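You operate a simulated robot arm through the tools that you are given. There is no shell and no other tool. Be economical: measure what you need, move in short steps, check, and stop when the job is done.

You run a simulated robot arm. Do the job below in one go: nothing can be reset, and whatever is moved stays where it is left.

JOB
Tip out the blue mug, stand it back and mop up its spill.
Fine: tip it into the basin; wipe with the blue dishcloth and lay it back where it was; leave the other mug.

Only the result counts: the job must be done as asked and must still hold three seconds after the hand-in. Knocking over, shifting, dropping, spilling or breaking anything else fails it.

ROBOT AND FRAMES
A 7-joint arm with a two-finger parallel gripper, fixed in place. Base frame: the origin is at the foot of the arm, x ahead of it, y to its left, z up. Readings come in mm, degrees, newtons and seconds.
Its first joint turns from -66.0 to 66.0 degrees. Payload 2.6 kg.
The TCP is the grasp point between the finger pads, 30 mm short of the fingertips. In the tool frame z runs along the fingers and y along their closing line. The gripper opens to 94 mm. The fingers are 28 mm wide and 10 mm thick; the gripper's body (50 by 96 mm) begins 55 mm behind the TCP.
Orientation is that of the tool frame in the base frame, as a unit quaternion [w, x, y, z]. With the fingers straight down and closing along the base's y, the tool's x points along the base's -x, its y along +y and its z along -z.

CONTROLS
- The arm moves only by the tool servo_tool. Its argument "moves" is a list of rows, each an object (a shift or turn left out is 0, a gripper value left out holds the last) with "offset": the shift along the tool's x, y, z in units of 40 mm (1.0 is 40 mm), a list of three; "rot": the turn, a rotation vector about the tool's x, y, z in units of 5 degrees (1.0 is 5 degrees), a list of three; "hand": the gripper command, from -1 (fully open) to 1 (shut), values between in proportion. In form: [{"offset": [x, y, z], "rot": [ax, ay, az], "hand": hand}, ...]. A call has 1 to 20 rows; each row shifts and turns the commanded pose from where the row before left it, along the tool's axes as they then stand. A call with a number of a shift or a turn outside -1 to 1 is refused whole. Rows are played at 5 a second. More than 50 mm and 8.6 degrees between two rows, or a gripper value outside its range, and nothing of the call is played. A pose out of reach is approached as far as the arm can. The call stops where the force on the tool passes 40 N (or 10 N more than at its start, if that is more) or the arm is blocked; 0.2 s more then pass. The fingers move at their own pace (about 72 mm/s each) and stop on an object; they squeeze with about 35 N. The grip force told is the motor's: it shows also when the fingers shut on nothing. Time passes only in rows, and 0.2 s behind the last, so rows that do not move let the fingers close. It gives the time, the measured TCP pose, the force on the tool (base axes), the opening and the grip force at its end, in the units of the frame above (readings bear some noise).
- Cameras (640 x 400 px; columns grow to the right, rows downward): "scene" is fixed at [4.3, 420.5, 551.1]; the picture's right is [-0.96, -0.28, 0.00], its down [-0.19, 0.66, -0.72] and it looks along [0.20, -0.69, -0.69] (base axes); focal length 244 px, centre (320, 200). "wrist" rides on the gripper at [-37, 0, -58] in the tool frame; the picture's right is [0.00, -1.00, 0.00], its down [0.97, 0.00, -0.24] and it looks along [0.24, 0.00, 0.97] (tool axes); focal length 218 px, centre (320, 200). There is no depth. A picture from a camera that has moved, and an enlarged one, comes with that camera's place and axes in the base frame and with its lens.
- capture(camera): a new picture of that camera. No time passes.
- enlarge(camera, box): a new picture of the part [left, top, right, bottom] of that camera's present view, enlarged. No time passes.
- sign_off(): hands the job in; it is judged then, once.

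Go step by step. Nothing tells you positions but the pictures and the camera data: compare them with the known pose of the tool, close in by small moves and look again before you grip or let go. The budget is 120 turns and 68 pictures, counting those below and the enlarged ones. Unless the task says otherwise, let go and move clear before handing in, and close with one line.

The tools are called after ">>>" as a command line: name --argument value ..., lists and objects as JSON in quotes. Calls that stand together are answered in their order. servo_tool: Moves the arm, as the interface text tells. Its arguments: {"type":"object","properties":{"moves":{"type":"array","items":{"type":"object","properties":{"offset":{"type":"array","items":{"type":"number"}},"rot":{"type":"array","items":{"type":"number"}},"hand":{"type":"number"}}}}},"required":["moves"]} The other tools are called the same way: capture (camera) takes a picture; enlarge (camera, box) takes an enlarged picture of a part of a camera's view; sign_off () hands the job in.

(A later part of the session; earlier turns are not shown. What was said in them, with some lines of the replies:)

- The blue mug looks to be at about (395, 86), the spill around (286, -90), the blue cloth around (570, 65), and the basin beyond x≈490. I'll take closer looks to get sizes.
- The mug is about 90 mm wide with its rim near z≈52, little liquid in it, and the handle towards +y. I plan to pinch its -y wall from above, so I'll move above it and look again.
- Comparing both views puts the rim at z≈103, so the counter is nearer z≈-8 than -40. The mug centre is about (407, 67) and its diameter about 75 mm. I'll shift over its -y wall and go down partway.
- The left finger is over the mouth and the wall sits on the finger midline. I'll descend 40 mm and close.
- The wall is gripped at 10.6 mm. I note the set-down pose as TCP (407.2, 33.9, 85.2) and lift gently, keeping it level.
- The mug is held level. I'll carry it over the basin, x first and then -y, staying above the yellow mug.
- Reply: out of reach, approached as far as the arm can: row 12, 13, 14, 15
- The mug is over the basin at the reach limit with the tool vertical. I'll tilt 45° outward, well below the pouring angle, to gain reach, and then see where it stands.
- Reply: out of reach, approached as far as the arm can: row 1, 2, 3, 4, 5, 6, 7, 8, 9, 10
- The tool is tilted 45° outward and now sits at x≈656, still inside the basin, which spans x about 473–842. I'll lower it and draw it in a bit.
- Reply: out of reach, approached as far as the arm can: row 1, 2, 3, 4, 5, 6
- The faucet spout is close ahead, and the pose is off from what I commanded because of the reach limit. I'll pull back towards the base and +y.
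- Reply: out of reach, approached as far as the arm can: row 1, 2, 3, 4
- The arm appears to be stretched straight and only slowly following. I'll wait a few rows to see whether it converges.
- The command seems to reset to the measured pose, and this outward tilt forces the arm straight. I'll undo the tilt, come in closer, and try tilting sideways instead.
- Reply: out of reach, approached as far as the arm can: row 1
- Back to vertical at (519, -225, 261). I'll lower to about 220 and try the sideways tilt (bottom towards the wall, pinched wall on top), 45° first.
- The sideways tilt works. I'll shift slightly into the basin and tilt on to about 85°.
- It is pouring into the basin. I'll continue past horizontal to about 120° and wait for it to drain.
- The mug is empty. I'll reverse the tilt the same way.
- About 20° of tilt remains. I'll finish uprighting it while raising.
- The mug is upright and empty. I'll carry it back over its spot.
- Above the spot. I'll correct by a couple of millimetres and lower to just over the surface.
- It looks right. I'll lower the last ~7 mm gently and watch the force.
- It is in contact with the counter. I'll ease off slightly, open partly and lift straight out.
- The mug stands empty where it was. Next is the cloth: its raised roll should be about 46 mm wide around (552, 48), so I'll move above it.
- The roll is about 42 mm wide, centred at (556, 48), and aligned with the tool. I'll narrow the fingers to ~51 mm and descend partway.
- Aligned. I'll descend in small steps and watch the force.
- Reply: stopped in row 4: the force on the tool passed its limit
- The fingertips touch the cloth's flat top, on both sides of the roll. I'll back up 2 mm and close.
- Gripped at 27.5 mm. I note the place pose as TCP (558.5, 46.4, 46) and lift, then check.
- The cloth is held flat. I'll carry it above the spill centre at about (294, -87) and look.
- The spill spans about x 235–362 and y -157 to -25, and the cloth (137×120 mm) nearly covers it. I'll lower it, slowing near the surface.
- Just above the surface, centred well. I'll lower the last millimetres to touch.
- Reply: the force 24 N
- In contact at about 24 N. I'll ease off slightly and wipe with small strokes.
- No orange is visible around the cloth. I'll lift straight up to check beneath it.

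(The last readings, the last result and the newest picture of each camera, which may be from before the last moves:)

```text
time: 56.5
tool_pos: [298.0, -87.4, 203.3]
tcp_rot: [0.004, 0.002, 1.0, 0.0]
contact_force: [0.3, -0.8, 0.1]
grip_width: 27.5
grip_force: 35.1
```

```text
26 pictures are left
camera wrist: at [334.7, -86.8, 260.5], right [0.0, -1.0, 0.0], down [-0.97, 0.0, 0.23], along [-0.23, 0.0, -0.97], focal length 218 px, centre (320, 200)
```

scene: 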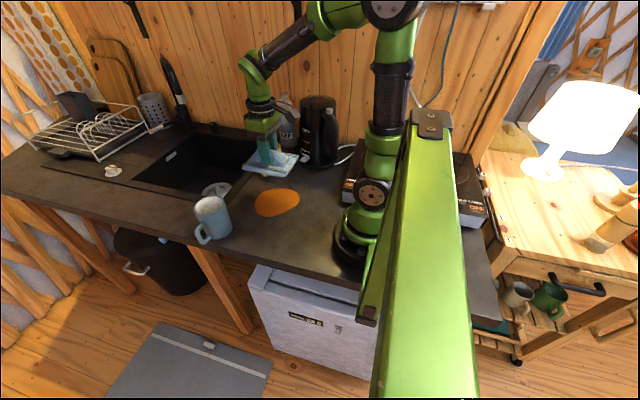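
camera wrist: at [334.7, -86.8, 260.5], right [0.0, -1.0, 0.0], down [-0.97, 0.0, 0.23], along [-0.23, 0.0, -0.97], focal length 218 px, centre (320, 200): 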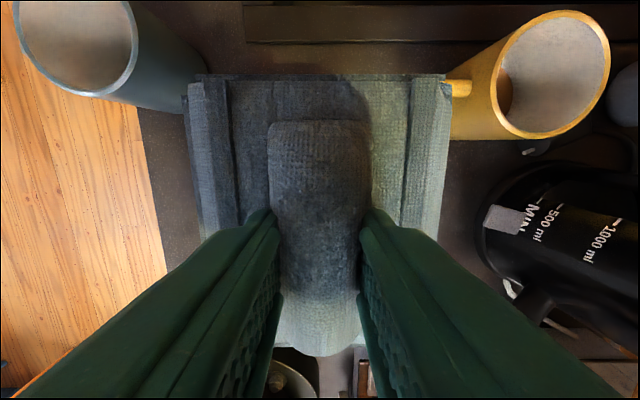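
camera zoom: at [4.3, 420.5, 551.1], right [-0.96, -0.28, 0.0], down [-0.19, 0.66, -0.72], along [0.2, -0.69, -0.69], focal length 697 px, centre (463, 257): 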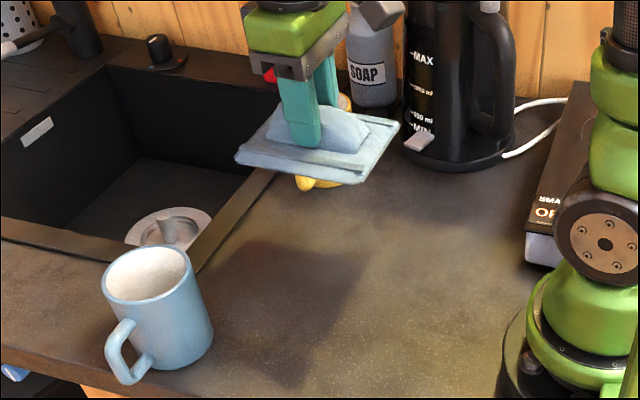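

The counter is clean. I'll carry the cloth back over its original place.

>>> servo_tool --moves '[{"offset": [-0.3, 0.1, 0]}, {"offset": [-0.5, 0.2, 0]}, {"offset": [-0.7, 0.4, 0]}, {"offset": [-0.8, 0.4, 0]}, {"offset": [-0.8, 0.4, 0]}, {"offset": [-0.8, 0.4, 0]}, {"offset": [-0.8, 0.4, 0]}, {"offset": [-0.8, 0.4, 0]}, {"offset": [-0.6, 0.4, 0]}, {"offset": [-0.4, 0.25, 0]}, {"offset": [0, 0, 0]}]'

>>> capture --camera "wrist"

```text
time: 58.9
tool_pos: [560.4, 44.5, 201.9]
tcp_rot: [0.003, 0.002, 1.0, 0.001]
contact_force: [0.2, -0.2, -0.2]
grip_width: 27.5
grip_force: 34.9
```

```text
25 pictures are left
camera wrist: at [596.6, 44.6, 258.9], right [0.0, -1.0, 0.0], down [-0.97, 0.0, 0.23], along [-0.23, 0.0, -0.97], focal length 218 px, centre (320, 200)
```

wrist: 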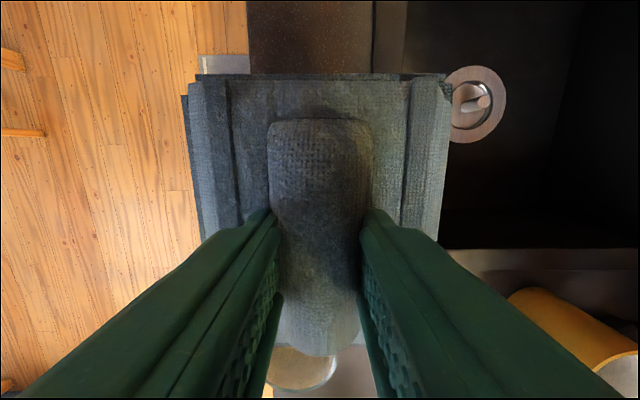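

Over the spot. I'll correct slightly and lower to just above the counter.

>>> servo_tool --moves '[{"offset": [0.05, 0.05, 0.6]}, {"offset": [0, 0, 0.9]}, {"offset": [0, 0, 0.9]}, {"offset": [0, 0, 0.8]}, {"offset": [0, 0, 0.35]}, {"offset": [0, 0, 0.2]}, {"offset": [0, 0, 0]}]'

>>> capture --camera "wrist"

```text
time: 60.5
tool_pos: [558.7, 48.7, 50.7]
tcp_rot: [0.003, 0.002, 1.0, 0.001]
contact_force: [0.1, 0.0, 0.1]
grip_width: 27.6
grip_force: 35.1
```

```text
24 pictures are left
camera wrist: at [595.3, 48.8, 108.5], right [0.0, -1.0, 0.0], down [-0.97, 0.0, 0.23], along [-0.23, 0.0, -0.97], focal length 218 px, centre (320, 200)
```

wrist: 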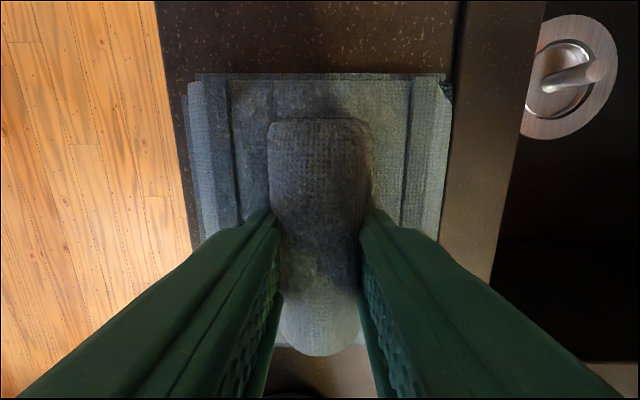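

>>> servo_tool --moves '[{"offset": [0, -0.04, 0.05]}, {"offset": [0, 0, 0.04]}, {"offset": [0, 0, 0.03]}, {"offset": [0, 0, 0]}]'

```text
time: 61.5
tool_pos: [557.8, 45.9, 46.4]
tcp_rot: [0.003, 0.002, 1.0, 0.001]
contact_force: [0.4, 0.3, -0.6]
grip_width: 27.5
grip_force: 34.5
```

The cloth is not yet touching, so I'll lower another couple of millimetres.

>>> servo_tool --moves '[{"offset": [0, 0.01, 0.03]}, {"offset": [0, 0, 0.03]}, {"offset": [0, 0, 0]}]'

```text
time: 62.3
tool_pos: [558.7, 45.7, 44.1]
tcp_rot: [0.003, 0.001, 1.0, 0.002]
contact_force: [0.2, 0.1, 1.2]
grip_width: 27.9
grip_force: 34.5
```

Light contact now. I'll open to about 50 mm, clear of the side rails, and rise.

>>> servo_tool --moves '[{"offset": [0, 0, 0.01]}, {"hand": 0.2}, {"hand": -0.05}, {"offset": [0, 0, 0]}, {"offset": [0, 0, -0.4]}, {"offset": [0, 0, -0.8]}, {"offset": [0, 0, -0.9]}, {"offset": [0, 0, -0.9]}, {"offset": [0, 0, 0]}]'

>>> capture --camera "wrist"

>>> capture --camera "scene"

```text
time: 64.3
tool_pos: [558.0, 44.9, 168.2]
tcp_rot: [0.003, 0.001, 1.0, 0.001]
contact_force: [-0.5, 0.2, -0.2]
grip_width: 49.5
grip_force: 0.0
```

```text
23 pictures are left
camera wrist: at [594.2, 44.8, 225.2], right [0.0, -1.0, 0.0], down [-0.97, 0.0, 0.23], along [-0.23, 0.0, -0.97], focal length 218 px, centre (320, 200)
```

wrist: 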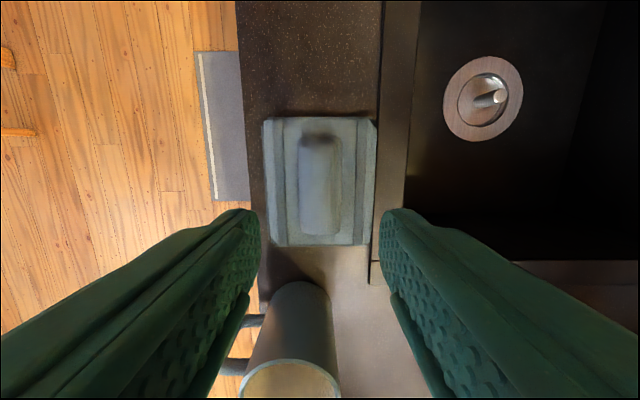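

```text
22 pictures are left
```

scene: 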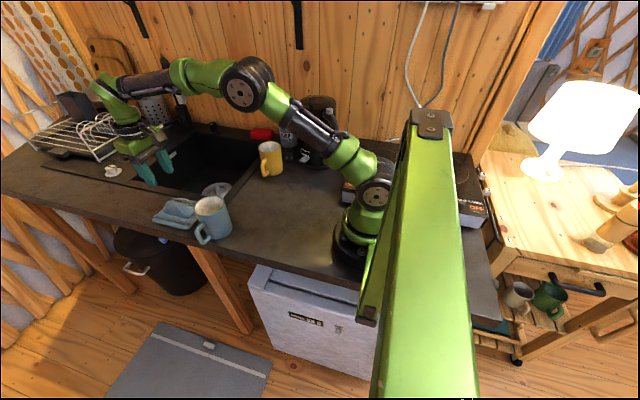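

The cloth and mug are both back in place, the counter is clean and the yellow mug is untouched. I'll rise clear and do one last check.

>>> servo_tool --moves '[{"offset": [0.3, -0.3, -0.7]}, {"offset": [0.5, -0.4, -0.6]}, {"offset": [0.5, -0.4, -0.5]}, {"offset": [0, 0, 0]}]'

>>> enlarge --camera "scene" --box '[130, 110, 330, 260]'

```text
time: 65.3
tool_pos: [502.2, 2.5, 238.5]
tcp_rot: [0.002, 0.003, 1.0, 0.0]
contact_force: [-0.2, 0.3, -0.9]
grip_width: 49.2
grip_force: 0.0
```

```text
2.67 times, centred on (230, 185) of scene
camera zoom: at [4.3, 420.5, 551.1], right [-0.96, -0.28, 0.0], down [-0.19, 0.66, -0.72], along [0.2, -0.69, -0.69], focal length 651 px, centre (560, 240)
```

zoom: 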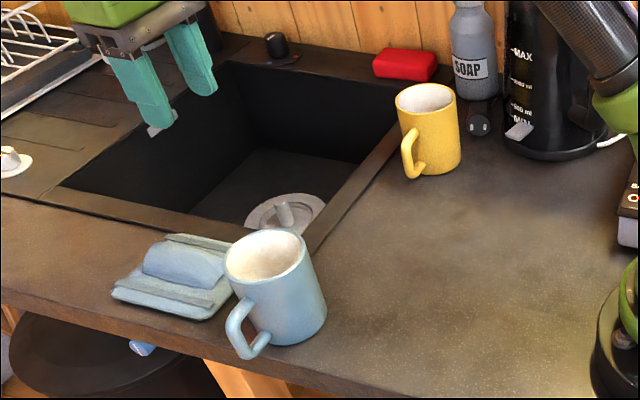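

Everything matches the starting layout, with the mug empty and the spill gone, so I'm handing in.

>>> sign_off

```text
The job is handed in.
```

I tipped the blue mug out into the basin and stood it back empty in its place. I wiped up the spill with the blue dishcloth, laid the cloth back where it was, and left the yellow mug alone.
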